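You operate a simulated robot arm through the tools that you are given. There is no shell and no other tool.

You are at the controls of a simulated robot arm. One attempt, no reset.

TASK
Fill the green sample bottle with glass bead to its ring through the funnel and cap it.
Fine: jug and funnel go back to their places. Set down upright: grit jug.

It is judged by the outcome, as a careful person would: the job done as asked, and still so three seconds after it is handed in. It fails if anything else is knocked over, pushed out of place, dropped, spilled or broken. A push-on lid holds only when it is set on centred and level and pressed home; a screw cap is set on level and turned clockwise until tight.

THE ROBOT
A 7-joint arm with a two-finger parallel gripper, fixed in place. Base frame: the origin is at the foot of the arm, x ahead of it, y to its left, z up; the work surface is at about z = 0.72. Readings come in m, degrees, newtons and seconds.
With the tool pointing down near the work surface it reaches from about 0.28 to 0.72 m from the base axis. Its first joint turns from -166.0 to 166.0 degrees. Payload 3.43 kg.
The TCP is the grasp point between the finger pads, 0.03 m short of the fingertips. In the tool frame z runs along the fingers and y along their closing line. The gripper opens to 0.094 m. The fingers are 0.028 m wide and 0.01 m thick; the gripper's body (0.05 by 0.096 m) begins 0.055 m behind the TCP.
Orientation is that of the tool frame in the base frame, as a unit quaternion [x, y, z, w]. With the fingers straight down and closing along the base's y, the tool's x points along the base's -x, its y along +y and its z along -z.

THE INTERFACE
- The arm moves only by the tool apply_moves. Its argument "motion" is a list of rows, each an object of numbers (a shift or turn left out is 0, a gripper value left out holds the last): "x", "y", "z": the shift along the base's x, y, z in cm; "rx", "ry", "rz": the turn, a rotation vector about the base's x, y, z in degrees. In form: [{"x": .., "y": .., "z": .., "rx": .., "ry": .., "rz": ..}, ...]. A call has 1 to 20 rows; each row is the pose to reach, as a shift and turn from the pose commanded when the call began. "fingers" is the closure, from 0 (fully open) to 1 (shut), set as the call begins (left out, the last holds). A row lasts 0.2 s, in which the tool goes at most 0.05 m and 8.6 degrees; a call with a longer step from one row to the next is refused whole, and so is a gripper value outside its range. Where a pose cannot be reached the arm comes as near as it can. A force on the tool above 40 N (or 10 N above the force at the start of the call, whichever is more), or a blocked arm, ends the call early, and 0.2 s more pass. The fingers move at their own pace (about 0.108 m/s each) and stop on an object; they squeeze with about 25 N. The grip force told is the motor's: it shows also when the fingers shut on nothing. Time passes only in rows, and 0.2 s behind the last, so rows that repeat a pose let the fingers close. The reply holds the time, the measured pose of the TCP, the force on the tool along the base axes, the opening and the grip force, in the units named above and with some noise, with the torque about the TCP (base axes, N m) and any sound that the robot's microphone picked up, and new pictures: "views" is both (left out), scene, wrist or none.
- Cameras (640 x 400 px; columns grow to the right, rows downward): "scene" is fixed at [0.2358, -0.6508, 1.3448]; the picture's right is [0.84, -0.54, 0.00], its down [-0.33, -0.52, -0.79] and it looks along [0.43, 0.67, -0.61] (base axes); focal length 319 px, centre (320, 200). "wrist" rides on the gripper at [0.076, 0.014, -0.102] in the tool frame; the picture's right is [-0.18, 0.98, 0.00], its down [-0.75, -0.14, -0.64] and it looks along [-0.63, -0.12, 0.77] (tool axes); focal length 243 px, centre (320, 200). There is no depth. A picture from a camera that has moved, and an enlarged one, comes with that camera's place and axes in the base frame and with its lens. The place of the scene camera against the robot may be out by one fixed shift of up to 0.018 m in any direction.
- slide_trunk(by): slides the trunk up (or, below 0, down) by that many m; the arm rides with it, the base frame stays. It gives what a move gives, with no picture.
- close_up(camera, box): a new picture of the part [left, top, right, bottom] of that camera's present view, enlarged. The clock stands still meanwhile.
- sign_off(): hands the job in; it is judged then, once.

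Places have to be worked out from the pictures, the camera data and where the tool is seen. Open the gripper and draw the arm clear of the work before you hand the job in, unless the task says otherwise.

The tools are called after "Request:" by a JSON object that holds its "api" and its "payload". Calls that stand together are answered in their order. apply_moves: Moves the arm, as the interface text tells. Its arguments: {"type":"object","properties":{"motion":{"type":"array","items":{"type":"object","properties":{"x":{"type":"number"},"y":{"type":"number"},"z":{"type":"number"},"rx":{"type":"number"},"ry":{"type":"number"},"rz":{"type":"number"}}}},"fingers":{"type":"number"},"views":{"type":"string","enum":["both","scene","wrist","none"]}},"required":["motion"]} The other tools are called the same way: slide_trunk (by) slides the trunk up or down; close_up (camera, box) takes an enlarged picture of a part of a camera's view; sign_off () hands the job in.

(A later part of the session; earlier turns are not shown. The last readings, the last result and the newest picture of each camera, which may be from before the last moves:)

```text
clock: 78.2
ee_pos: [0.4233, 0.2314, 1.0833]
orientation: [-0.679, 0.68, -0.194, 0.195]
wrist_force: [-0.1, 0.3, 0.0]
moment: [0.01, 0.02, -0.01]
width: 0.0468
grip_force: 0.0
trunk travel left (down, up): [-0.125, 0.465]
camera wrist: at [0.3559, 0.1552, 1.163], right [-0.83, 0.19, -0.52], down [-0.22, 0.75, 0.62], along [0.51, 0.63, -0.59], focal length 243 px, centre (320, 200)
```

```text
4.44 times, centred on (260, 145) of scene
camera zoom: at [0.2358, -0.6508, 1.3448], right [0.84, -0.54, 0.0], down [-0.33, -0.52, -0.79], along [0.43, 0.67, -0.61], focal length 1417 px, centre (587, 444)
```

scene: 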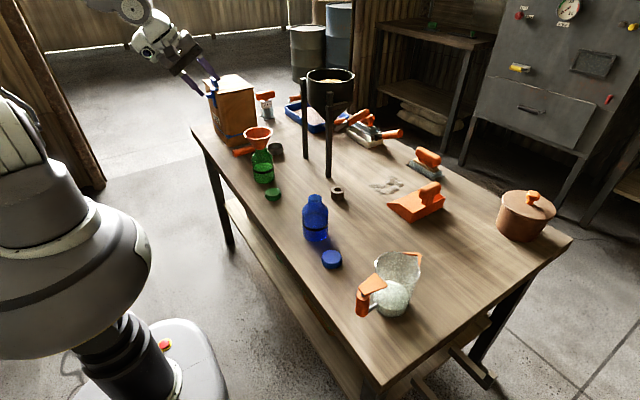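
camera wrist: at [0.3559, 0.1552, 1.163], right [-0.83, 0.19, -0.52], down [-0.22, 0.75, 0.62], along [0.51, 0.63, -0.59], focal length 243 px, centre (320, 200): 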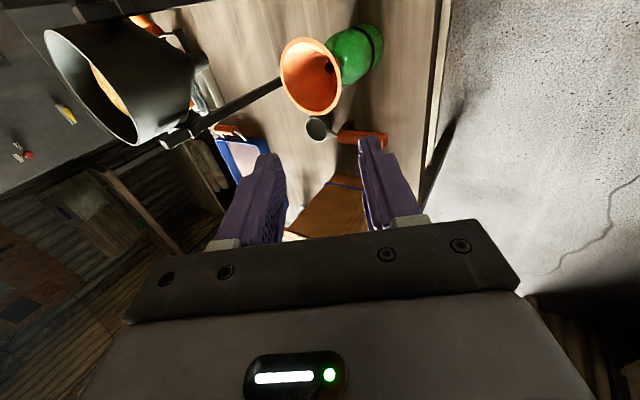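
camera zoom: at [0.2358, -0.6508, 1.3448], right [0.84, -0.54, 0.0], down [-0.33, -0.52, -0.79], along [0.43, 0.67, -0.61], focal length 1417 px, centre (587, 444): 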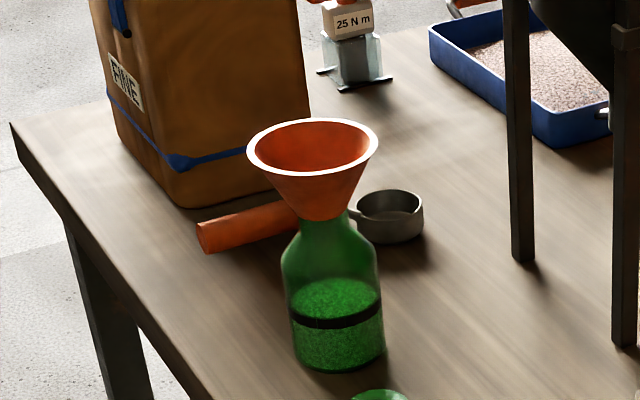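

The funnel sits at axis (0.553, 0.231) with rim z≈0.897. I'll approach along the tool axis to 2.5 cm short of the pinch point and verify.

Request:
{"api": "apply_moves", "payload": {"motion": [{"x": 1.15, "z": -4}, {"x": 2.3, "z": -7.85}, {"x": 4.1, "z": -10.7}, {"x": 5.9, "z": -13.6}, {"x": 7.3, "z": -15.9}, {"x": 7.3, "z": -15.9}], "fingers": 0.5}}

Request:
{"api": "close_up", "payload": {"camera": "wrist", "box": [200, 60, 440, 210]}}

Request:
{"api": "close_up", "payload": {"camera": "scene", "box": [220, 100, 300, 190]}}

```text
clock: 79.6
ee_pos: [0.494, 0.2333, 0.9262]
orientation: [-0.68, 0.681, -0.192, 0.194]
wrist_force: [0.4, -0.4, -0.5]
moment: [0.01, 0.01, -0.02]
width: 0.047
grip_force: 0.1
trunk travel left (down, up): [-0.125, 0.465]
camera wrist: at [0.4272, 0.1561, 1.0053], right [-0.84, 0.19, -0.52], down [-0.21, 0.75, 0.62], along [0.5, 0.63, -0.59], focal length 243 px, centre (320, 200)
```

scene: 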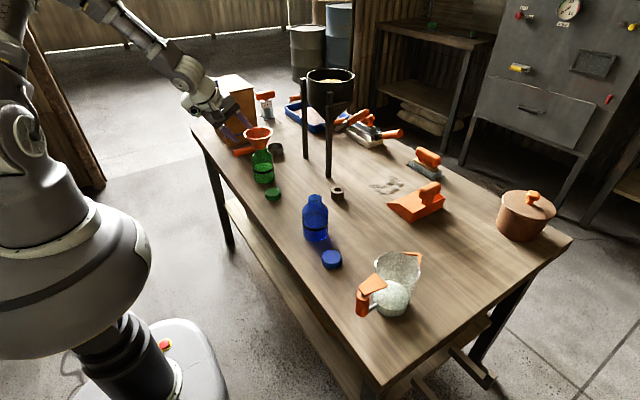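
wrist: 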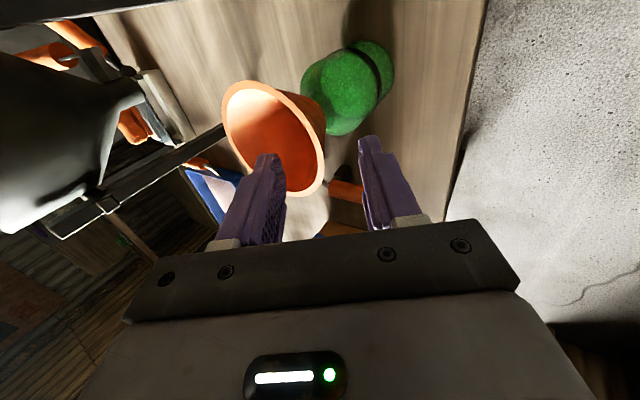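

```text
2.67 times, centred on (320, 135) of wrist
camera zoom: at [0.4272, 0.1561, 1.0053], right [-0.84, 0.19, -0.52], down [-0.21, 0.75, 0.62], along [0.5, 0.63, -0.59], focal length 647 px, centre (320, 373)
```

zoom: 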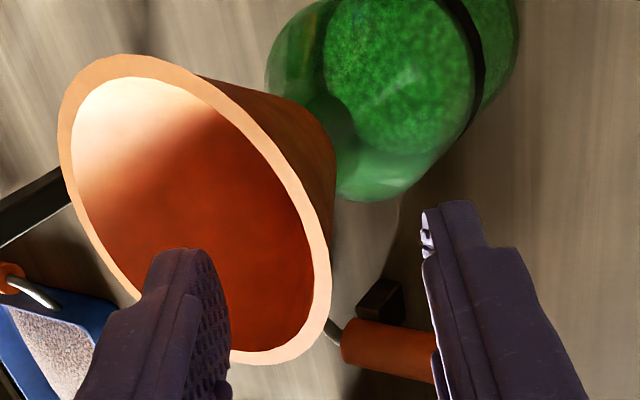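

```text
4.44 times, centred on (260, 145) of scene
camera zoom: at [0.2358, -0.6508, 1.3448], right [0.84, -0.54, 0.0], down [-0.33, -0.52, -0.79], along [0.43, 0.67, -0.61], focal length 1417 px, centre (587, 444)
```

zoom: 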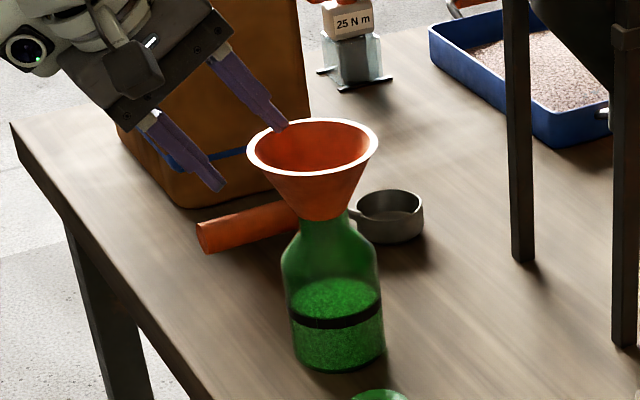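

The view matches the first pinch approach. Moving the last 2.5 cm.

Request:
{"api": "apply_moves", "payload": {"motion": [{"x": 0.7, "z": -1.1}, {"x": 1.36, "z": -2.1}, {"x": 1.36, "z": -2.1}], "fingers": 0.5, "views": "none"}}

Request:
{"api": "close_up", "payload": {"camera": "wrist", "box": [200, 80, 440, 230]}}

Request:
{"api": "close_up", "payload": {"camera": "scene", "box": [220, 100, 300, 190]}}

```text
clock: 80.4
ee_pos: [0.5065, 0.2315, 0.9045]
orientation: [-0.679, 0.681, -0.193, 0.193]
wrist_force: [-0.3, 0.0, -0.1]
moment: [0.01, 0.02, 0.0]
width: 0.047
grip_force: 0.1
trunk travel left (down, up): [-0.125, 0.465]
```

```text
2.67 times, centred on (320, 155) of wrist
camera zoom: at [0.4406, 0.155, 0.9845], right [-0.84, 0.19, -0.52], down [-0.22, 0.75, 0.62], along [0.5, 0.63, -0.59], focal length 647 px, centre (320, 320)
```

zoom: 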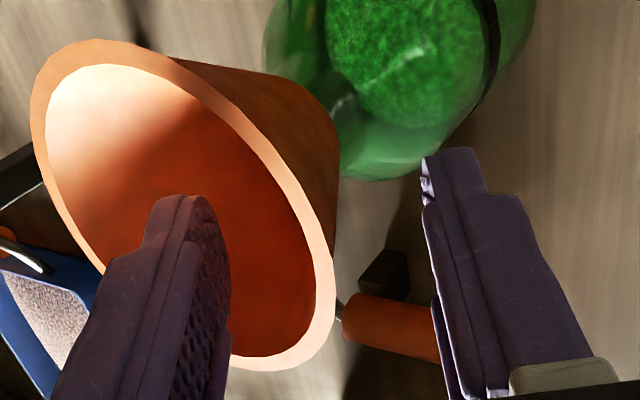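

```text
4.44 times, centred on (260, 145) of scene
camera zoom: at [0.2358, -0.6508, 1.3448], right [0.84, -0.54, 0.0], down [-0.33, -0.52, -0.79], along [0.43, 0.67, -0.61], focal length 1417 px, centre (587, 444)
```

zoom: 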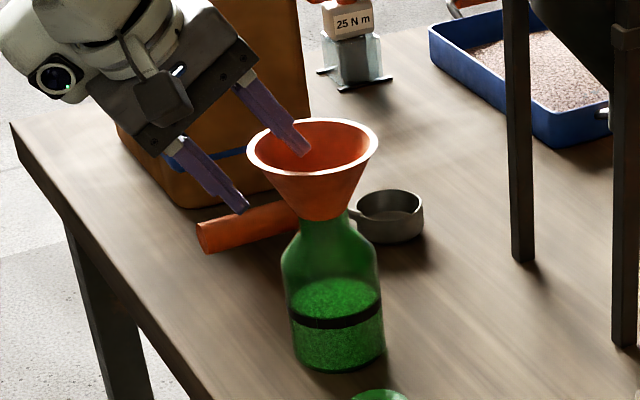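

The picture is virtually identical to the original pinch. Close the fingers.

Request:
{"api": "apply_moves", "payload": {"motion": [{"z": 0}, {"z": 0}, {"z": 0}, {"z": 0}], "fingers": 1, "views": "none"}}

Request:
{"api": "close_up", "payload": {"camera": "wrist", "box": [200, 80, 440, 230]}}

```text
clock: 81.4
ee_pos: [0.5078, 0.231, 0.9054]
orientation: [-0.679, 0.681, -0.192, 0.194]
wrist_force: [0.6, -0.3, 0.4]
moment: [-0.03, 0.02, 0.01]
width: 0.0049
grip_force: 24.5
trunk travel left (down, up): [-0.125, 0.465]
```

```text
2.67 times, centred on (320, 155) of wrist
camera zoom: at [0.4405, 0.1548, 0.9846], right [-0.84, 0.19, -0.52], down [-0.22, 0.75, 0.62], along [0.5, 0.63, -0.59], focal length 647 px, centre (320, 320)
```

zoom: 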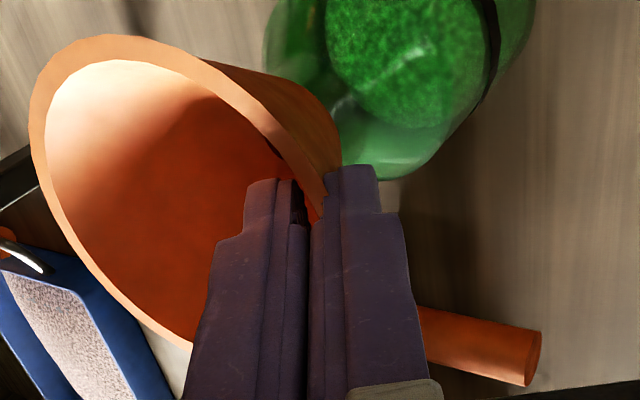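

Pinched (4.9 mm). I'll lift straight up slowly out of the mouth.

Request:
{"api": "apply_moves", "payload": {"motion": [{"z": 0.6}, {"z": 1.4}, {"z": 2.4}, {"z": 3.6}, {"z": 5}, {"z": 7}, {"z": 9.5}, {"z": 9.5}], "fingers": 1}}

Request:
{"api": "close_up", "payload": {"camera": "scene", "box": [220, 90, 300, 190]}}

Request:
{"api": "close_up", "payload": {"camera": "wrist", "box": [200, 80, 440, 230]}}

```text
clock: 83.2
ee_pos: [0.5111, 0.2313, 0.9974]
orientation: [-0.679, 0.681, -0.192, 0.194]
wrist_force: [-0.3, -0.5, -0.8]
moment: [0.03, 0.05, -0.02]
width: 0.0046
grip_force: 25.2
trunk travel left (down, up): [-0.125, 0.465]
camera wrist: at [0.444, 0.1552, 1.0777], right [-0.84, 0.19, -0.52], down [-0.22, 0.75, 0.62], along [0.5, 0.63, -0.59], focal length 243 px, centre (320, 200)
```

scene: 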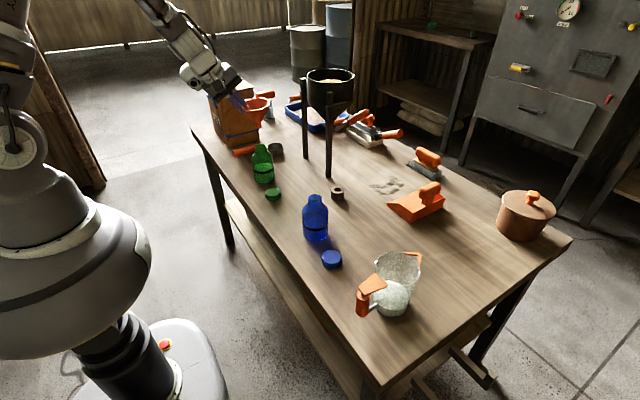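
wrist: 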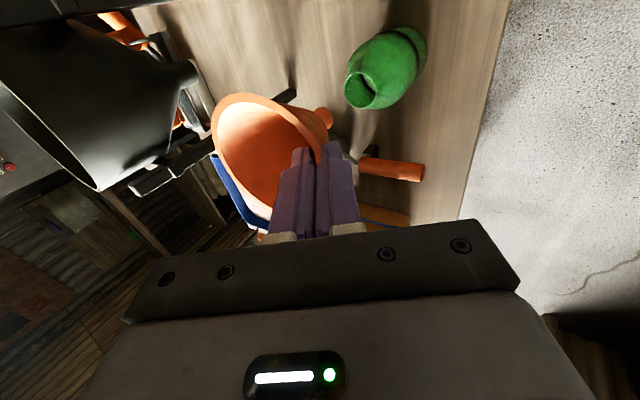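

```text
4.00 times, centred on (260, 140) of scene
camera zoom: at [0.2358, -0.6508, 1.3448], right [0.84, -0.54, 0.0], down [-0.33, -0.52, -0.79], along [0.43, 0.67, -0.61], focal length 1276 px, centre (560, 440)
```

zoom: 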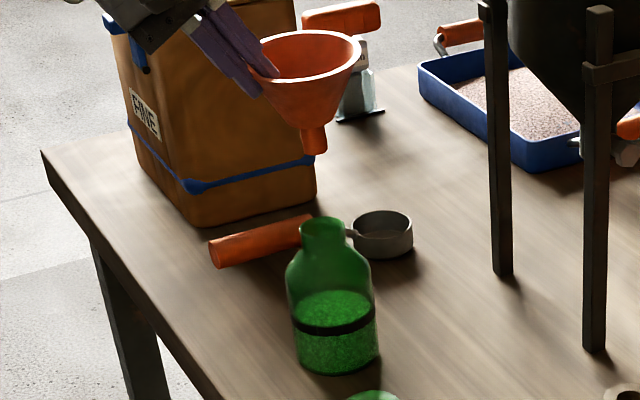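

```text
2.67 times, centred on (320, 155) of wrist
camera zoom: at [0.444, 0.1552, 1.0777], right [-0.84, 0.19, -0.52], down [-0.22, 0.75, 0.62], along [0.5, 0.63, -0.59], focal length 647 px, centre (320, 320)
```

zoom: 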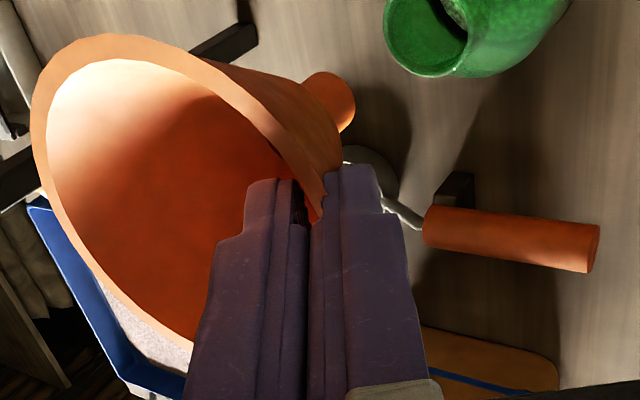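

Clean lift; the funnel sits in the hand just as before and the bottle hasn't moved. I'll carry it back to the pose 13 cm above its stand and compare with the earlier picture.

Request:
{"api": "apply_moves", "payload": {"motion": [{"x": 1, "y": -2, "z": 0.3}, {"x": 3, "y": -5, "z": 0.3}, {"x": 5.2, "y": -8, "z": 0.3}, {"x": 7.5, "y": -11, "z": 0.3}, {"x": 9.7, "y": -14, "z": 0.3}, {"x": 11.8, "y": -17, "z": 0}, {"x": 13.8, "y": -20, "z": -2}, {"x": 15.53, "y": -22.19, "z": -4.5}, {"x": 15.53, "y": -22.19, "z": -6}, {"x": 15.53, "y": -22.19, "z": -6}], "fingers": 1}}

Request:
{"api": "close_up", "payload": {"camera": "wrist", "box": [280, 40, 440, 140]}}

Request:
{"api": "close_up", "payload": {"camera": "scene", "box": [280, 110, 376, 200]}}

```text
clock: 85.4
ee_pos: [0.6634, 0.0099, 0.9357]
orientation: [-0.679, 0.682, -0.193, 0.193]
wrist_force: [0.0, -0.3, -0.5]
moment: [0.0, 0.04, 0.02]
width: 0.0046
grip_force: 24.8
trunk travel left (down, up): [-0.125, 0.465]
camera wrist: at [0.5966, -0.0666, 1.0156], right [-0.84, 0.19, -0.52], down [-0.22, 0.75, 0.62], along [0.5, 0.63, -0.59], focal length 243 px, centre (320, 200)
```

scene: 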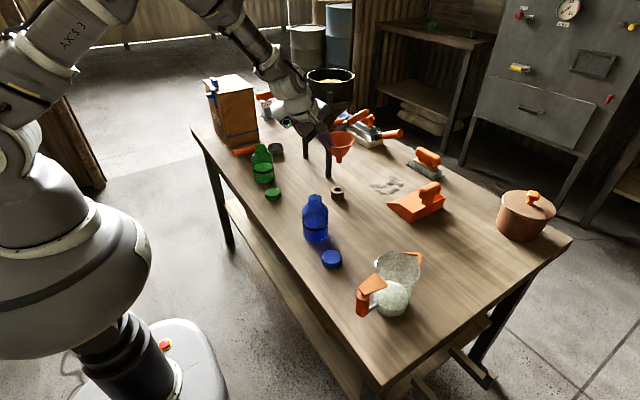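
wrist: 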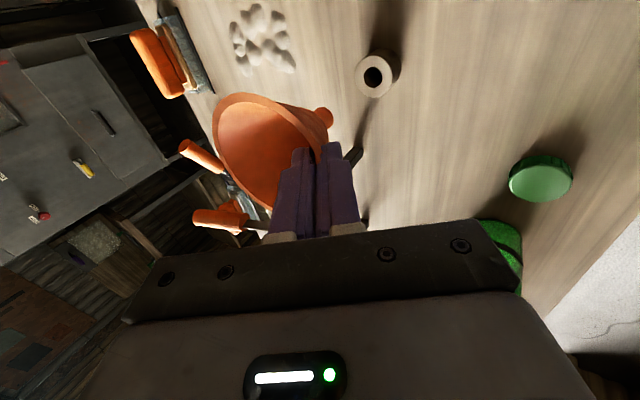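

```text
4.00 times, centred on (360, 90) of wrist
camera zoom: at [0.5966, -0.0666, 1.0156], right [-0.84, 0.19, -0.52], down [-0.22, 0.75, 0.62], along [0.5, 0.63, -0.59], focal length 970 px, centre (160, 640)
```

zoom: 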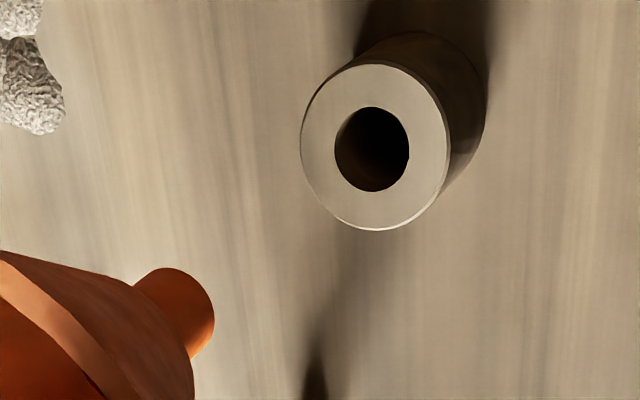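

```text
4.44 times, centred on (328, 155) of scene
camera zoom: at [0.2358, -0.6508, 1.3448], right [0.84, -0.54, 0.0], down [-0.33, -0.52, -0.79], along [0.43, 0.67, -0.61], focal length 1417 px, centre (284, 400)
```

zoom: 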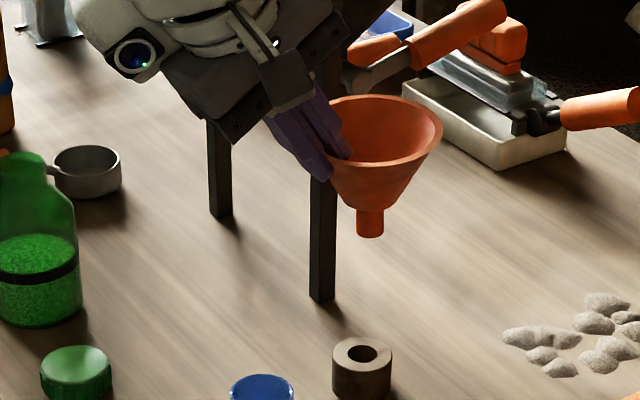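

The pose is close; I'll take the same crop as before for a precise comparison of stand vs stem.

Request:
{"api": "close_up", "payload": {"camera": "wrist", "box": [200, 80, 440, 230]}}

Request:
{"api": "close_up", "payload": {"camera": "wrist", "box": [300, 40, 420, 140]}}

```text
2.67 times, centred on (320, 155) of wrist
camera zoom: at [0.5966, -0.0666, 1.0156], right [-0.84, 0.19, -0.52], down [-0.22, 0.75, 0.62], along [0.5, 0.63, -0.59], focal length 647 px, centre (320, 320)
```

zoom: 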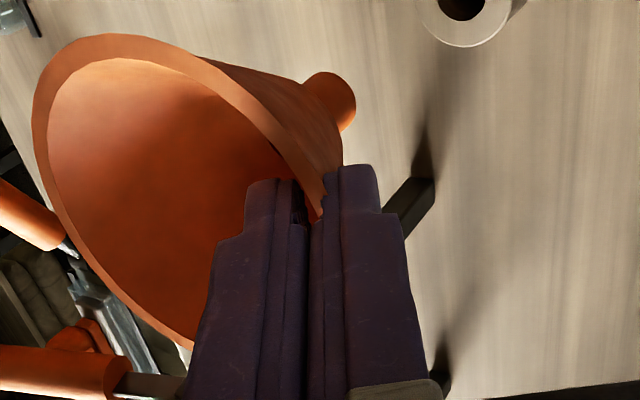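

```text
4.00 times, centred on (360, 90) of wrist
camera zoom: at [0.5966, -0.0666, 1.0156], right [-0.84, 0.19, -0.52], down [-0.22, 0.75, 0.62], along [0.5, 0.63, -0.59], focal length 970 px, centre (160, 640)
```

zoom: 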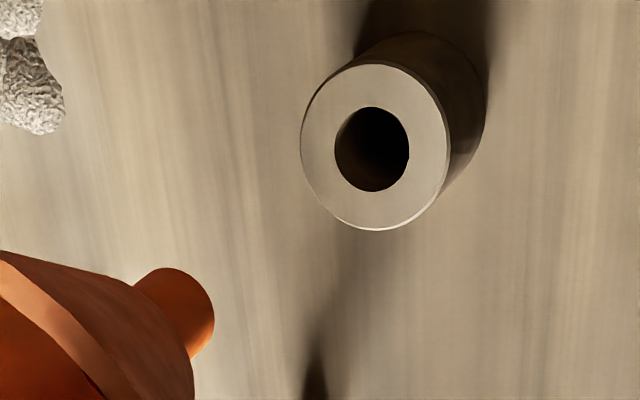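

Relative to the earlier picture the hand is ~2 mm short in x. I'll correct that and descend until the stem is ~1.5 cm above the stand.

Request:
{"api": "apply_moves", "payload": {"motion": [{"x": 0.22, "z": -2}, {"x": 0.22, "z": -4.5}, {"x": 0.22, "z": -7}, {"x": 0.22, "z": -7}], "fingers": 1, "views": "none"}}

Request:
{"api": "close_up", "payload": {"camera": "wrist", "box": [280, 60, 400, 140]}}

Request:
{"api": "close_up", "payload": {"camera": "scene", "box": [310, 140, 366, 200]}}

```text
clock: 86.4
ee_pos: [0.6661, 0.0103, 0.8683]
orientation: [-0.68, 0.681, -0.192, 0.193]
wrist_force: [-0.5, 0.3, -0.5]
moment: [-0.03, 0.06, -0.02]
width: 0.0049
grip_force: 25.4
trunk travel left (down, up): [-0.125, 0.465]
```

```text
5.00 times, centred on (340, 100) of wrist
camera zoom: at [0.6, -0.0662, 0.9479], right [-0.84, 0.19, -0.52], down [-0.22, 0.75, 0.62], along [0.5, 0.63, -0.59], focal length 1213 px, centre (220, 700)
```

zoom: 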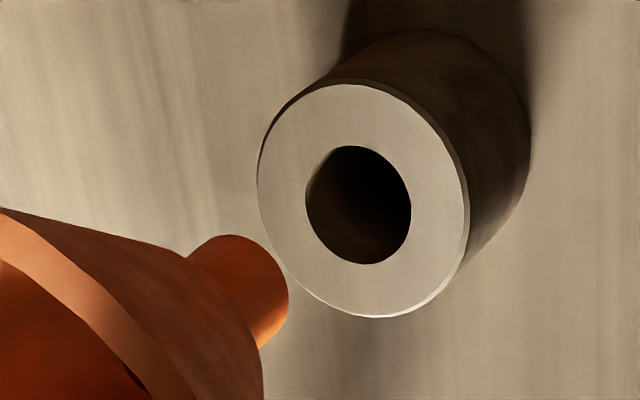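

```text
6.67 times, centred on (338, 170) of scene
camera zoom: at [0.2358, -0.6508, 1.3448], right [0.84, -0.54, 0.0], down [-0.33, -0.52, -0.79], along [0.43, 0.67, -0.61], focal length 2126 px, centre (200, 400)
```

zoom: 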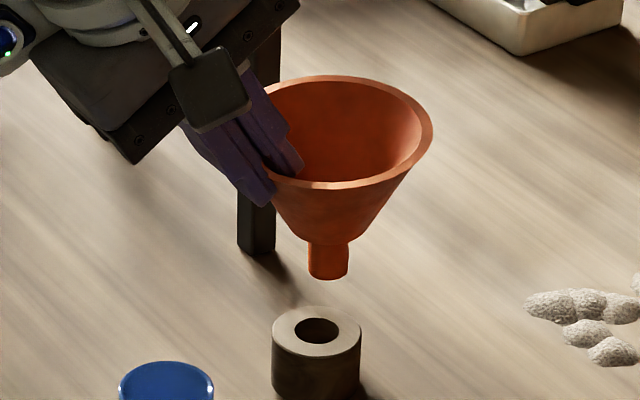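

Vision shows the stem bottom is ~5 mm too far in +x relative to the hole (0.707, 0.009); the funnel is level. I'll shift back and lower to ~1 cm above, then re-measure.

Request:
{"api": "apply_moves", "payload": {"motion": [{"x": -0.47, "y": -0.03, "z": 0}, {"x": -0.47, "y": -0.03, "z": -1}, {"x": -0.47, "y": -0.03, "z": -2}, {"x": -0.47, "y": -0.03, "z": -2}], "fingers": 1, "views": "none"}}

Request:
{"api": "close_up", "payload": {"camera": "wrist", "box": [280, 60, 400, 140]}}

Request:
{"api": "close_up", "payload": {"camera": "scene", "box": [318, 150, 358, 200]}}

```text
clock: 87.4
ee_pos: [0.6632, 0.0094, 0.845]
orientation: [-0.68, 0.681, -0.192, 0.193]
wrist_force: [-1.0, 0.4, -0.3]
moment: [-0.01, 0.01, -0.01]
width: 0.0048
grip_force: 25.1
trunk travel left (down, up): [-0.125, 0.465]
```

```text
5.00 times, centred on (340, 100) of wrist
camera zoom: at [0.5954, -0.0669, 0.9261], right [-0.84, 0.19, -0.52], down [-0.22, 0.75, 0.62], along [0.5, 0.63, -0.59], focal length 1213 px, centre (220, 700)
```

zoom: 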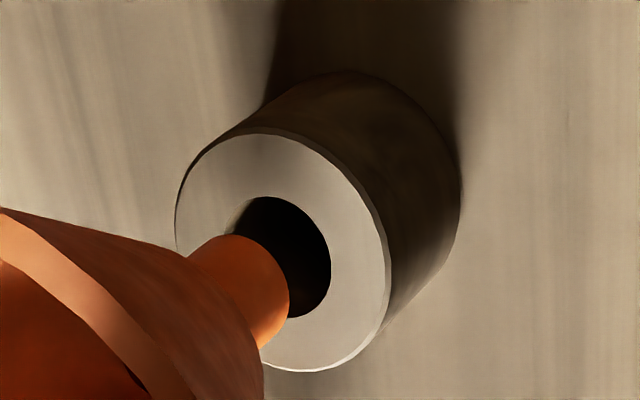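

```text
8.00 times, centred on (338, 175) of scene
camera zoom: at [0.2358, -0.6508, 1.3448], right [0.84, -0.54, 0.0], down [-0.33, -0.52, -0.79], along [0.43, 0.67, -0.61], focal length 2551 px, centre (176, 400)
```

zoom: 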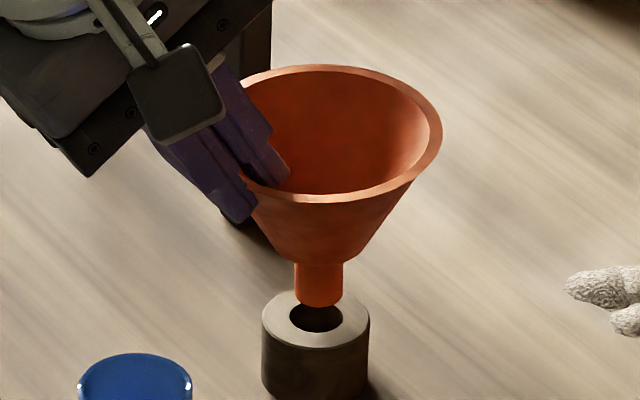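

Both views now agree: x is right, and the stem needs ≈+1.8 mm in y. I'll apply that and lower to just above the hole.

Request:
{"api": "apply_moves", "payload": {"motion": [{"y": 0.17, "z": 0}, {"y": 0.17, "z": -0.5}, {"y": 0.17, "z": -0.9}, {"y": 0.17, "z": -0.9}], "fingers": 1, "views": "none"}}

Request:
{"api": "close_up", "payload": {"camera": "wrist", "box": [280, 60, 400, 140]}}

Request:
{"api": "close_up", "payload": {"camera": "scene", "box": [318, 150, 358, 200]}}

```text
clock: 88.4
ee_pos: [0.6626, 0.0105, 0.8386]
orientation: [-0.679, 0.681, -0.192, 0.194]
wrist_force: [-0.3, 0.0, -0.8]
moment: [0.0, 0.03, 0.02]
width: 0.0046
grip_force: 24.7
trunk travel left (down, up): [-0.125, 0.465]
```

```text
5.00 times, centred on (340, 100) of wrist
camera zoom: at [0.5949, -0.0654, 0.9182], right [-0.84, 0.19, -0.52], down [-0.22, 0.75, 0.62], along [0.5, 0.63, -0.59], focal length 1213 px, centre (220, 700)
```

zoom: 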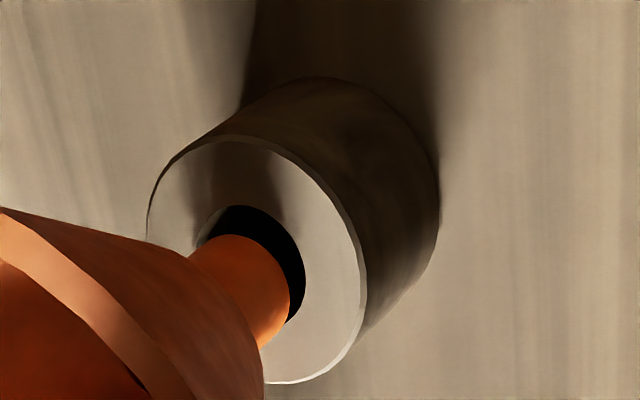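

```text
8.00 times, centred on (338, 175) of scene
camera zoom: at [0.2358, -0.6508, 1.3448], right [0.84, -0.54, 0.0], down [-0.33, -0.52, -0.79], along [0.43, 0.67, -0.61], focal length 2551 px, centre (176, 400)
```

zoom: 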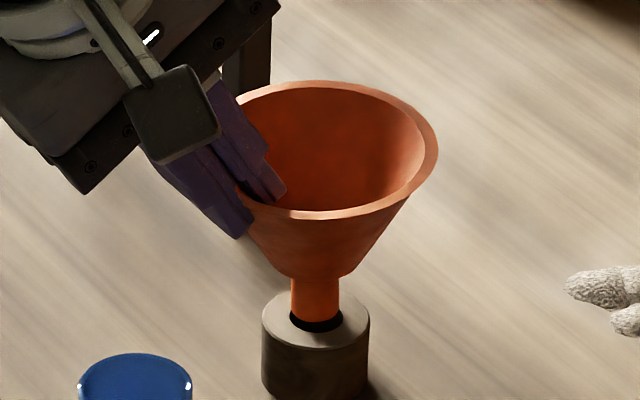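

Nearly aligned (stem ~0.6 mm high in y). I'll trim y by −0.6 mm and lower 8 mm to let the tip enter, watching force.

Request:
{"api": "apply_moves", "payload": {"motion": [{"y": -0.06, "z": -0.2}, {"y": -0.06, "z": -0.5}, {"y": -0.06, "z": -0.8}, {"y": -0.06, "z": -0.8}], "fingers": 1, "views": "none"}}

Request:
{"api": "close_up", "payload": {"camera": "wrist", "box": [280, 60, 400, 140]}}

Request:
{"api": "close_up", "payload": {"camera": "scene", "box": [318, 150, 358, 200]}}

```text
clock: 89.4
ee_pos: [0.6613, 0.0087, 0.8313]
orientation: [-0.679, 0.682, -0.193, 0.193]
wrist_force: [-0.3, -2.4, -0.5]
moment: [-0.25, 0.01, -0.14]
width: 0.0045
grip_force: 24.6
trunk travel left (down, up): [-0.125, 0.465]
```

```text
5.00 times, centred on (340, 100) of wrist
camera zoom: at [0.5946, -0.0665, 0.9107], right [-0.84, 0.19, -0.51], down [-0.21, 0.75, 0.62], along [0.5, 0.63, -0.59], focal length 1213 px, centre (220, 700)
```

zoom: 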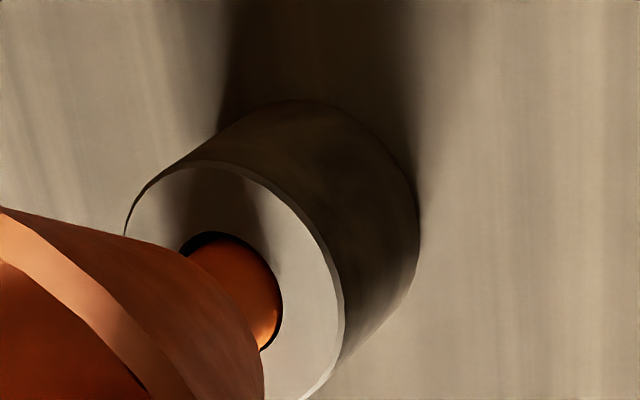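

```text
8.00 times, centred on (338, 175) of scene
camera zoom: at [0.2358, -0.6508, 1.3448], right [0.84, -0.54, 0.0], down [-0.33, -0.52, -0.79], along [0.43, 0.67, -0.61], focal length 2551 px, centre (176, 400)
```

zoom: 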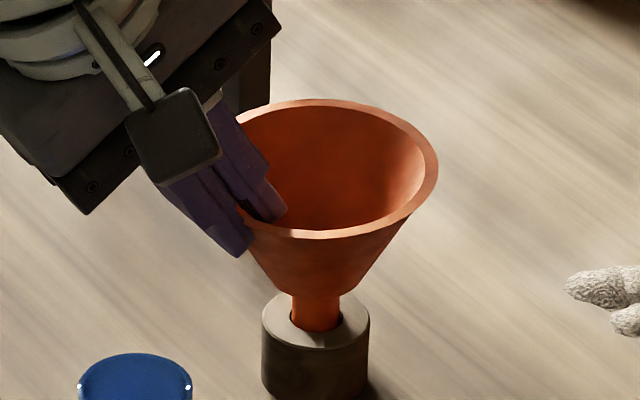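

The stem has entered; a 2.4 N side force says it's pressing the +y wall. I'll ease y by −0.7 mm and continue down.

Request:
{"api": "apply_moves", "payload": {"motion": [{"y": -0.07, "z": 0}, {"y": -0.07, "z": -0.3}, {"y": -0.07, "z": -0.6}, {"y": -0.07, "z": -0.6}], "fingers": 1, "views": "none"}}

Request:
{"api": "close_up", "payload": {"camera": "scene", "box": [318, 150, 358, 200]}}

```text
clock: 90.4
ee_pos: [0.6604, 0.0096, 0.825]
orientation: [-0.679, 0.681, -0.192, 0.194]
wrist_force: [-0.6, -0.1, -0.5]
moment: [0.0, 0.04, -0.01]
width: 0.0048
grip_force: 25.1
trunk travel left (down, up): [-0.125, 0.465]
```

```text
8.00 times, centred on (338, 175) of scene
camera zoom: at [0.2358, -0.6508, 1.3448], right [0.84, -0.54, 0.0], down [-0.33, -0.52, -0.79], along [0.43, 0.67, -0.61], focal length 2551 px, centre (176, 400)
```

zoom: 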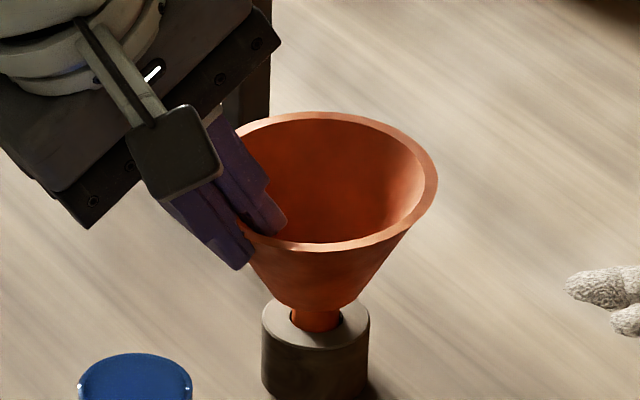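

No side load. Continue lowering 8 mm.

Request:
{"api": "apply_moves", "payload": {"motion": [{"z": -0.3}, {"z": -0.6}, {"z": -0.8}, {"z": -0.8}], "fingers": 1, "views": "none"}}

Request:
{"api": "close_up", "payload": {"camera": "scene", "box": [318, 150, 358, 200]}}

```text
clock: 91.4
ee_pos: [0.6604, 0.0085, 0.8164]
orientation: [-0.679, 0.682, -0.192, 0.193]
wrist_force: [-0.2, 0.2, -1.3]
moment: [-0.04, 0.01, -0.02]
width: 0.0047
grip_force: 24.5
trunk travel left (down, up): [-0.125, 0.465]
```

```text
8.00 times, centred on (338, 175) of scene
camera zoom: at [0.2358, -0.6508, 1.3448], right [0.84, -0.54, 0.0], down [-0.33, -0.52, -0.79], along [0.43, 0.67, -0.61], focal length 2551 px, centre (176, 400)
```

zoom: 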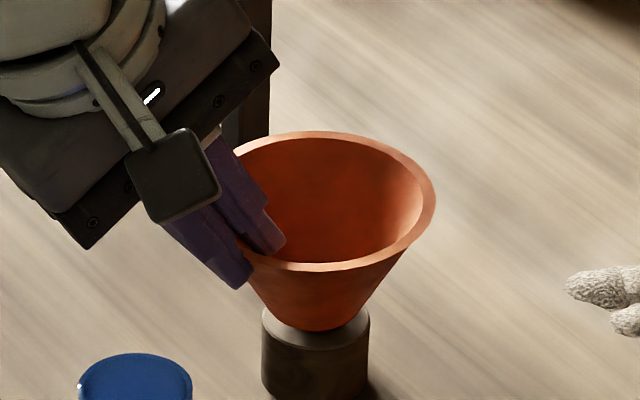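

Almost seated (≈5 mm left). Lower in 2 mm steps watching the force.

Request:
{"api": "apply_moves", "payload": {"motion": [{"z": -0.15}, {"z": -0.3}, {"z": -0.3}], "fingers": 1, "views": "none"}}

```text
clock: 92.2
ee_pos: [0.6614, 0.0087, 0.814]
orientation: [-0.68, 0.681, -0.192, 0.194]
wrist_force: [0.5, 0.3, -0.5]
moment: [-0.01, 0.01, -0.03]
width: 0.0049
grip_force: 25.5
trunk travel left (down, up): [-0.125, 0.465]
```

Still free; another 1.5 mm.

Request:
{"api": "apply_moves", "payload": {"motion": [{"z": -0.15}, {"z": -0.15}], "fingers": 1, "views": "none"}}

```text
clock: 92.8
ee_pos: [0.6632, 0.0087, 0.8124]
orientation: [-0.679, 0.682, -0.193, 0.193]
wrist_force: [-1.0, -1.4, -0.4]
moment: [-0.15, 0.02, -0.06]
width: 0.005
grip_force: 24.9
trunk travel left (down, up): [-0.125, 0.465]
```

Request:
{"api": "apply_moves", "payload": {"motion": [{"z": -0.12}, {"z": -0.12}], "fingers": 1, "views": "none"}}

Request:
{"api": "close_up", "payload": {"camera": "scene", "box": [318, 150, 358, 200]}}

```text
clock: 93.4
ee_pos: [0.6629, 0.0082, 0.8119]
orientation: [-0.68, 0.68, -0.192, 0.194]
wrist_force: [-1.9, -1.6, 3.1]
moment: [-0.12, -0.06, -0.08]
width: 0.0045
grip_force: 25.1
trunk travel left (down, up): [-0.125, 0.465]
```

```text
8.00 times, centred on (338, 175) of scene
camera zoom: at [0.2358, -0.6508, 1.3448], right [0.84, -0.54, 0.0], down [-0.33, -0.52, -0.79], along [0.43, 0.67, -0.61], focal length 2551 px, centre (176, 400)
```

zoom: 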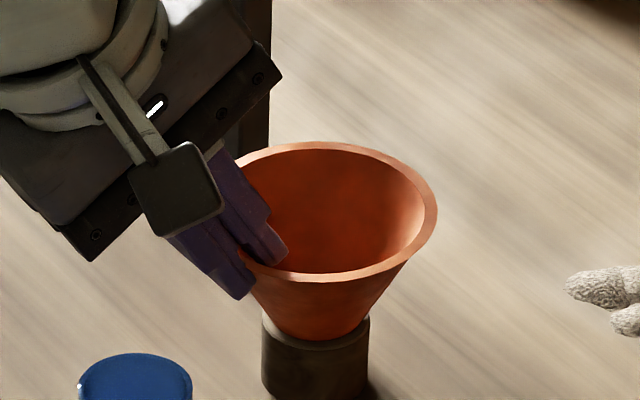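

Seated (3 N contact, rim height matches the original). Release the funnel.

Request:
{"api": "apply_moves", "payload": {"motion": [{"z": 0}, {"z": 0}, {"z": 0}, {"z": 0}], "fingers": 0.5, "views": "none"}}

Request:
{"api": "apply_moves", "payload": {"motion": [{"x": -1.06, "z": 1.7}, {"x": -2.6, "z": 4.2}, {"x": -4.2, "z": 6.8}, {"x": -5.8, "z": 9.3}, {"x": -7.5, "z": 12.5}, {"x": -8.5, "z": 16}, {"x": -8.5, "z": 19}, {"x": -8.5, "z": 19}], "fingers": 0.5}}

Request:
{"api": "close_up", "payload": {"camera": "scene", "box": [300, 150, 380, 210]}}

Request:
{"api": "close_up", "payload": {"camera": "scene", "box": [230, 130, 310, 210]}}

```text
clock: 94.4
ee_pos: [0.6626, 0.0097, 0.8107]
orientation: [-0.679, 0.681, -0.192, 0.194]
wrist_force: [-0.1, 0.5, -0.9]
moment: [0.0, 0.0, 0.0]
width: 0.0471
grip_force: 0.0
trunk travel left (down, up): [-0.125, 0.465]
```

```text
clock: 96.2
ee_pos: [0.5767, 0.0135, 1.0021]
orientation: [-0.68, 0.681, -0.193, 0.194]
wrist_force: [1.1, -0.5, -0.2]
moment: [0.02, -0.01, 0.01]
width: 0.047
grip_force: 0.1
trunk travel left (down, up): [-0.125, 0.465]
camera wrist: at [0.5095, -0.0631, 1.0828], right [-0.84, 0.19, -0.52], down [-0.22, 0.75, 0.62], along [0.5, 0.63, -0.59], focal length 243 px, centre (320, 200)
```

scene: 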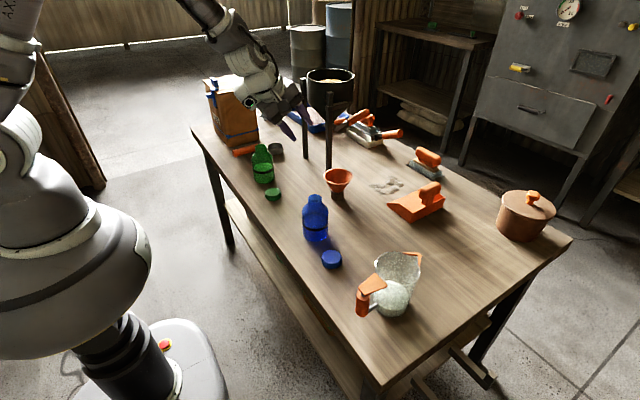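
wrist: 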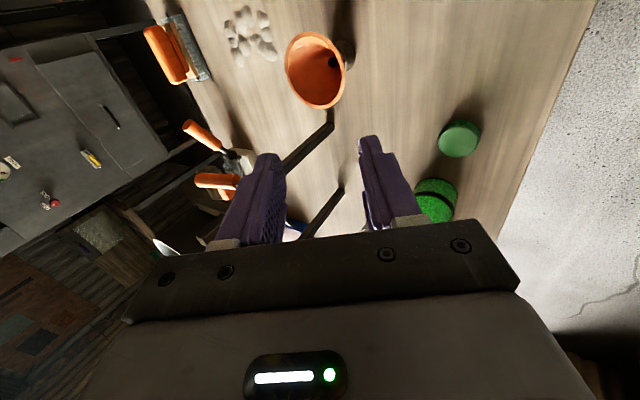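

```text
6.67 times, centred on (340, 180) of scene
camera zoom: at [0.2358, -0.6508, 1.3448], right [0.84, -0.54, 0.0], down [-0.33, -0.52, -0.79], along [0.43, 0.67, -0.61], focal length 2126 px, centre (187, 333)
```

zoom: 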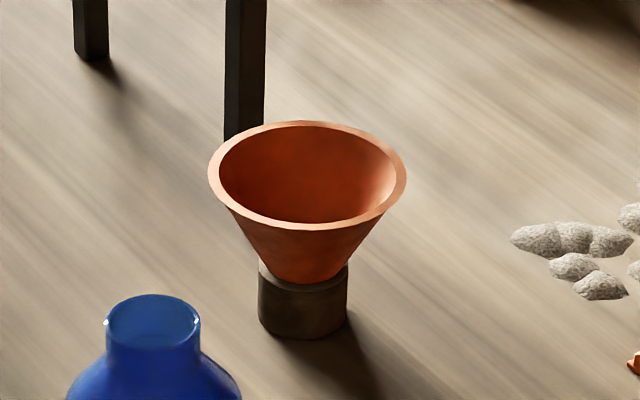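

```text
5.00 times, centred on (270, 170) of scene
camera zoom: at [0.2358, -0.6508, 1.3448], right [0.84, -0.54, 0.0], down [-0.33, -0.52, -0.79], along [0.43, 0.67, -0.61], focal length 1594 px, centre (570, 350)
```

zoom: 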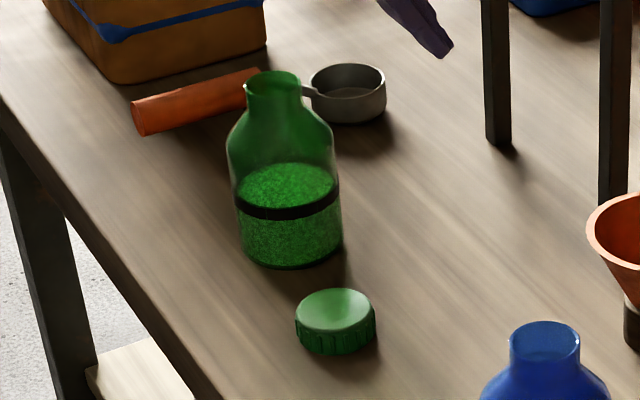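

The funnel is exactly back in its stand. Now for the cap: I'll level the hand and move above the green cap for an accurate look.

Request:
{"api": "apply_moves", "payload": {"motion": [{"x": -1, "y": 2.5, "z": 0, "ry": 8}, {"x": -2, "y": 5, "z": -1, "ry": 16}, {"x": -3, "y": 7.5, "z": -3, "ry": 24}, {"x": -4, "y": 10.5, "z": -5, "ry": 32}, {"x": -4, "y": 10.5, "z": -5, "ry": 32}], "fingers": 0.1}}

Request:
{"api": "close_up", "payload": {"camera": "wrist", "box": [230, 20, 430, 145]}}

```text
clock: 97.4
ee_pos: [0.5363, 0.1136, 0.9495]
orientation: [-0.706, 0.708, 0.003, -0.002]
wrist_force: [0.3, -0.1, 0.4]
moment: [-0.03, 0.03, 0.03]
width: 0.0848
grip_force: 0.1
trunk travel left (down, up): [-0.125, 0.465]
camera wrist: at [0.5224, 0.0379, 1.0525], right [-0.98, 0.19, 0.01], down [0.15, 0.75, 0.64], along [0.11, 0.63, -0.77], focal length 243 px, centre (320, 200)
```

scene: 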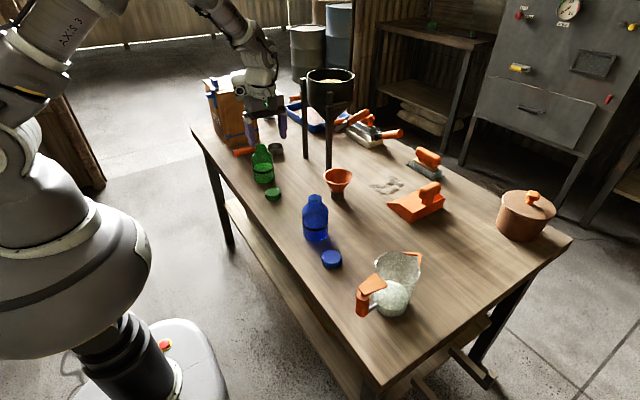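
wrist: 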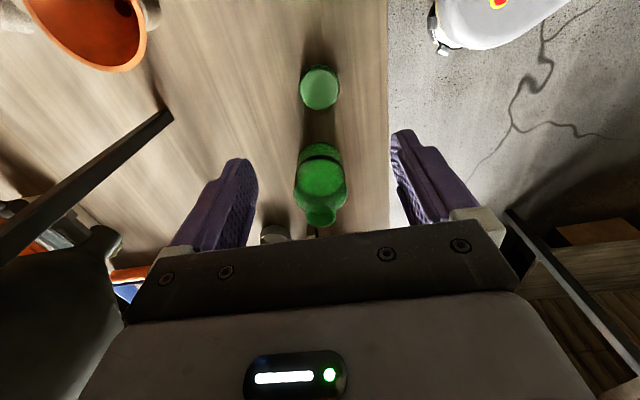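

```text
3.20 times, centred on (330, 82) of wrist
camera zoom: at [0.5224, 0.0379, 1.0525], right [-0.98, 0.19, 0.01], down [0.15, 0.75, 0.64], along [0.11, 0.63, -0.77], focal length 776 px, centre (288, 576)
```

zoom: 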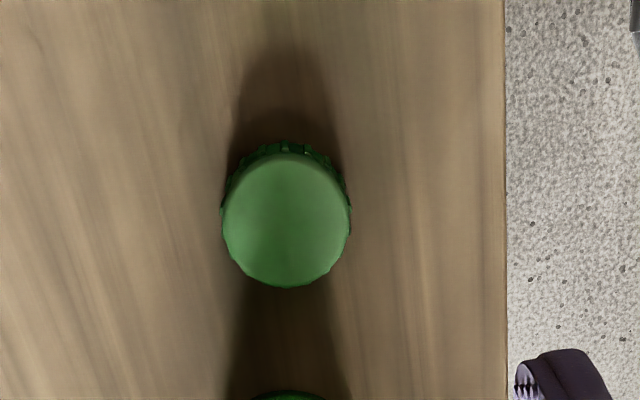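

The cap centre is at (0.535, 0.121), 48 mm wide, top z≈0.742. Before gripping, I'll test how far the wrist can yaw positively so there's ample clockwise (negative) travel for screwing.

Request:
{"api": "apply_moves", "payload": {"motion": [{"rz": 8.5}, {"rz": 17}, {"rz": 25.5}, {"rz": 34}, {"rz": 42.5}, {"rz": 51}, {"rz": 59.5}, {"rz": 68}, {"rz": 76.5}, {"rz": 85}, {"rz": 90}, {"rz": 90}], "fingers": 0.1, "views": "none"}}

```text
clock: 100.0
ee_pos: [0.5385, 0.1145, 0.9504]
orientation: [1.0, -0.001, 0.0, 0.002]
wrist_force: [-0.7, -0.1, -0.2]
moment: [-0.03, 0.0, 0.01]
width: 0.0847
grip_force: 0.1
trunk travel left (down, up): [-0.125, 0.465]
```

180° is fine; test further.

Request:
{"api": "apply_moves", "payload": {"motion": [{"rz": 8.5}, {"rz": 17}, {"rz": 25.5}, {"rz": 34}, {"rz": 42.5}, {"rz": 51}, {"rz": 59.5}, {"rz": 68}, {"rz": 76.5}, {"rz": 85}, {"rz": 90}, {"rz": 90}], "fingers": 0.1, "views": "none"}}

```text
clock: 102.6
ee_pos: [0.5369, 0.1136, 0.9505]
orientation: [0.882, 0.472, 0.0, 0.002]
wrist_force: [-0.2, -0.9, 0.6]
moment: [-0.03, 0.0, -0.04]
width: 0.0844
grip_force: 0.1
out of reach, approached as far as the arm can: row 7, 8, 9, 10, 11, 12
trunk travel left (down, up): [-0.125, 0.465]
```

Yaw reaches +236°, so there's plenty of clockwise travel. I'll set yaw to 180°, align over the cap and descend to z≈0.82 for a check.

Request:
{"api": "apply_moves", "payload": {"motion": [{"rz": -8, "x": -0.05, "y": 0.1}, {"rz": -16, "x": -0.1, "y": 0.3}, {"rz": -24, "x": -0.2, "y": 0.5}, {"rz": -32, "x": -0.24, "y": 0.74, "z": -2}, {"rz": -40, "x": -0.24, "y": 0.74, "z": -5}, {"rz": -48, "x": -0.24, "y": 0.74, "z": -8}, {"rz": -56.3, "x": -0.24, "y": 0.74, "z": -11}, {"rz": -56.3, "x": -0.24, "y": 0.74, "z": -13}, {"rz": -56.3, "x": -0.24, "y": 0.74, "z": -13}], "fingers": 0.25}}

Request:
{"api": "close_up", "payload": {"camera": "scene", "box": [230, 130, 310, 210]}}

Request:
{"api": "close_up", "payload": {"camera": "wrist", "box": [200, 60, 440, 210]}}

```text
clock: 104.6
ee_pos: [0.5369, 0.1216, 0.8196]
orientation: [1.0, 0.001, -0.001, 0.002]
wrist_force: [0.1, 0.3, -0.3]
moment: [-0.01, -0.02, -0.01]
width: 0.0706
grip_force: 0.0
trunk travel left (down, up): [-0.125, 0.465]
camera wrist: at [0.6114, 0.1077, 0.922], right [-0.18, -0.98, 0.01], down [-0.75, 0.14, 0.64], along [-0.63, 0.11, -0.77], focal length 243 px, centre (320, 200)
```

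scene: 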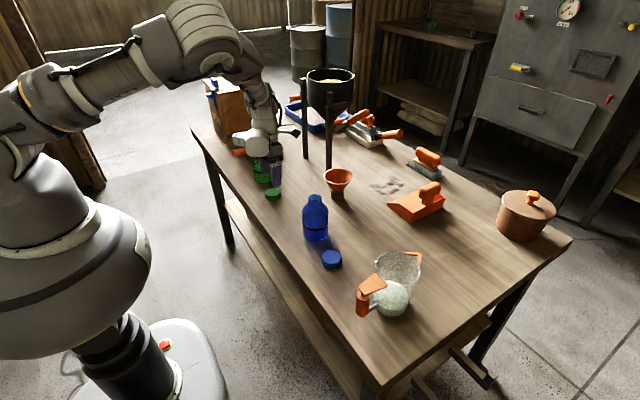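
wrist: 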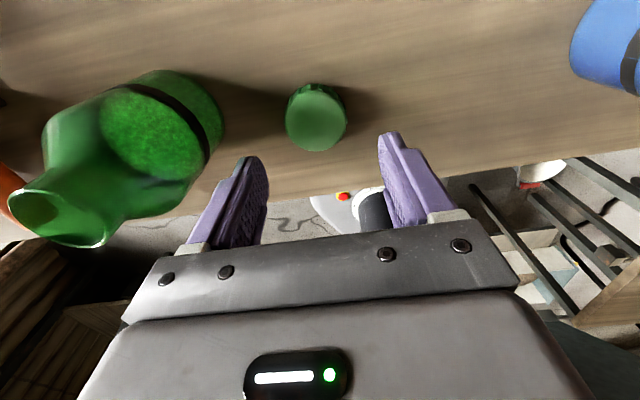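

```text
5.00 times, centred on (270, 170) of scene
camera zoom: at [0.2358, -0.6508, 1.3448], right [0.84, -0.54, 0.0], down [-0.33, -0.52, -0.79], along [0.43, 0.67, -0.61], focal length 1594 px, centre (570, 350)
```

zoom: 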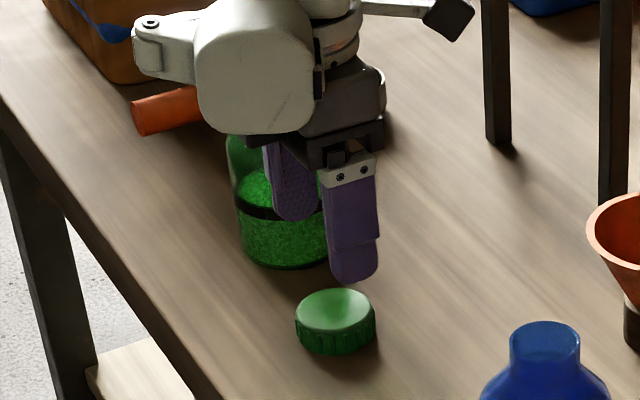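

```text
2.67 times, centred on (320, 135) of wrist
camera zoom: at [0.6114, 0.1077, 0.922], right [-0.18, -0.98, 0.01], down [-0.75, 0.14, 0.64], along [-0.63, 0.11, -0.77], focal length 647 px, centre (320, 373)
```

zoom: 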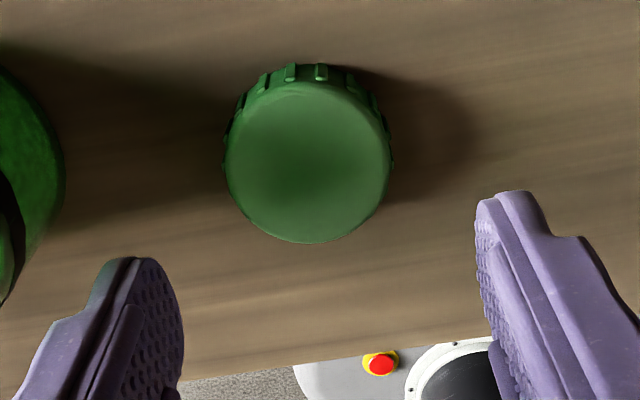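

Comparing with the tool axis, the cap centre is ~4 mm further in x and ~3 mm in y, with its top near z≈0.732. I'll correct and go lower for another check.

Request:
{"api": "apply_moves", "payload": {"motion": [{"x": 0.4, "y": 0.32, "z": 0}, {"x": 0.4, "y": 0.32, "z": -1.5}, {"x": 0.4, "y": 0.32, "z": -3}, {"x": 0.4, "y": 0.32, "z": -3}], "fingers": 0.25, "views": "none"}}

Request:
{"api": "close_up", "payload": {"camera": "wrist", "box": [200, 60, 440, 210]}}

Request:
{"api": "close_up", "payload": {"camera": "scene", "box": [240, 150, 304, 210]}}

```text
clock: 105.6
ee_pos: [0.5389, 0.1243, 0.7917]
orientation: [1.0, -0.001, -0.001, 0.004]
wrist_force: [-1.0, 0.7, 0.2]
moment: [-0.01, -0.03, 0.01]
width: 0.0704
grip_force: 0.1
trunk travel left (down, up): [-0.125, 0.465]
```

```text
2.67 times, centred on (320, 135) of wrist
camera zoom: at [0.6141, 0.1116, 0.8931], right [-0.18, -0.98, 0.01], down [-0.75, 0.14, 0.64], along [-0.63, 0.11, -0.77], focal length 647 px, centre (320, 373)
```

zoom: 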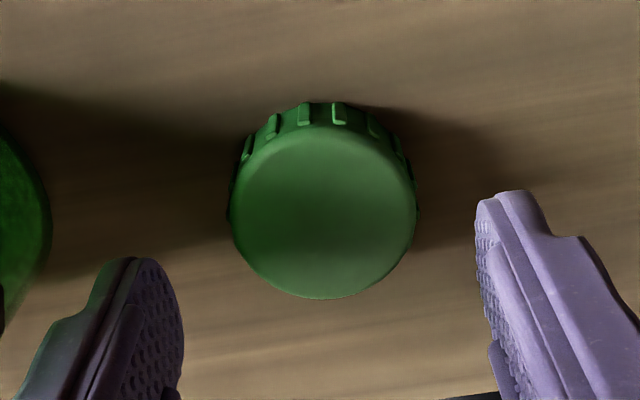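

```text
6.67 times, centred on (272, 180) of scene
camera zoom: at [0.2358, -0.6508, 1.3448], right [0.84, -0.54, 0.0], down [-0.33, -0.52, -0.79], along [0.43, 0.67, -0.61], focal length 2126 px, centre (640, 333)
```

zoom: 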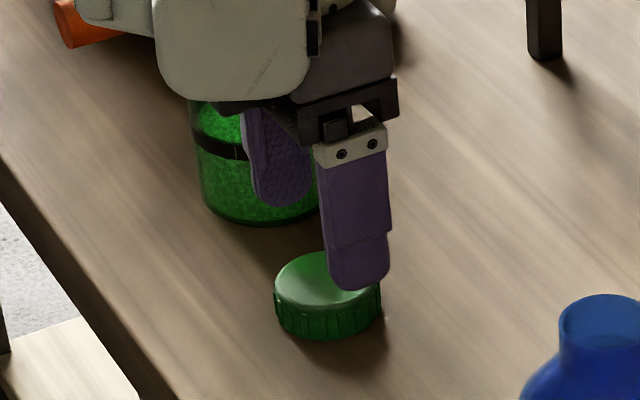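

Cap is centred under the tool axis. I'll descend to tips just below the cap top and verify.

Request:
{"api": "apply_moves", "payload": {"motion": [{"z": -1}, {"z": -2}, {"z": -3}, {"z": -3}], "fingers": 0.25, "views": "none"}}

Request:
{"api": "close_up", "payload": {"camera": "wrist", "box": [200, 60, 440, 210]}}

Request:
{"api": "close_up", "payload": {"camera": "scene", "box": [240, 150, 304, 210]}}

```text
clock: 106.6
ee_pos: [0.5381, 0.125, 0.7618]
orientation: [1.0, -0.001, 0.0, 0.003]
wrist_force: [0.3, 0.1, -1.0]
moment: [-0.01, -0.02, 0.04]
width: 0.0704
grip_force: 0.1
trunk travel left (down, up): [-0.125, 0.465]
```

```text
2.67 times, centred on (320, 135) of wrist
camera zoom: at [0.614, 0.1108, 0.8637], right [-0.18, -0.98, 0.01], down [-0.75, 0.14, 0.64], along [-0.63, 0.11, -0.77], focal length 647 px, centre (320, 373)
```

zoom: 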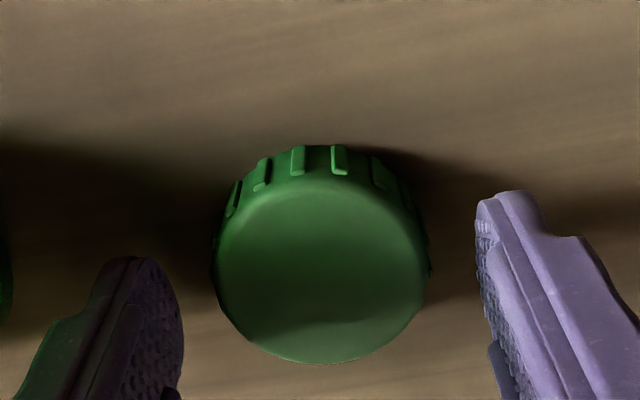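

```text
6.67 times, centred on (272, 180) of scene
camera zoom: at [0.2358, -0.6508, 1.3448], right [0.84, -0.54, 0.0], down [-0.33, -0.52, -0.79], along [0.43, 0.67, -0.61], focal length 2126 px, centre (640, 333)
```

zoom: 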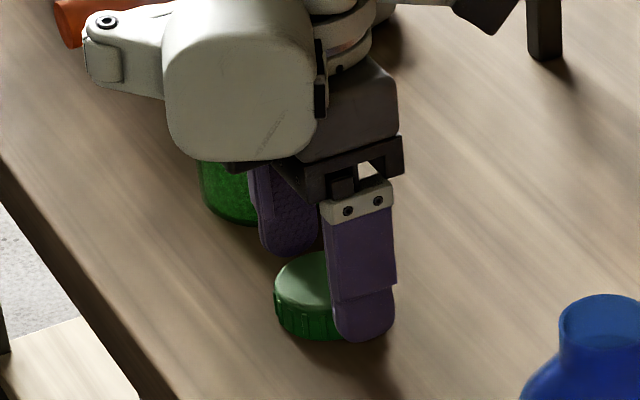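

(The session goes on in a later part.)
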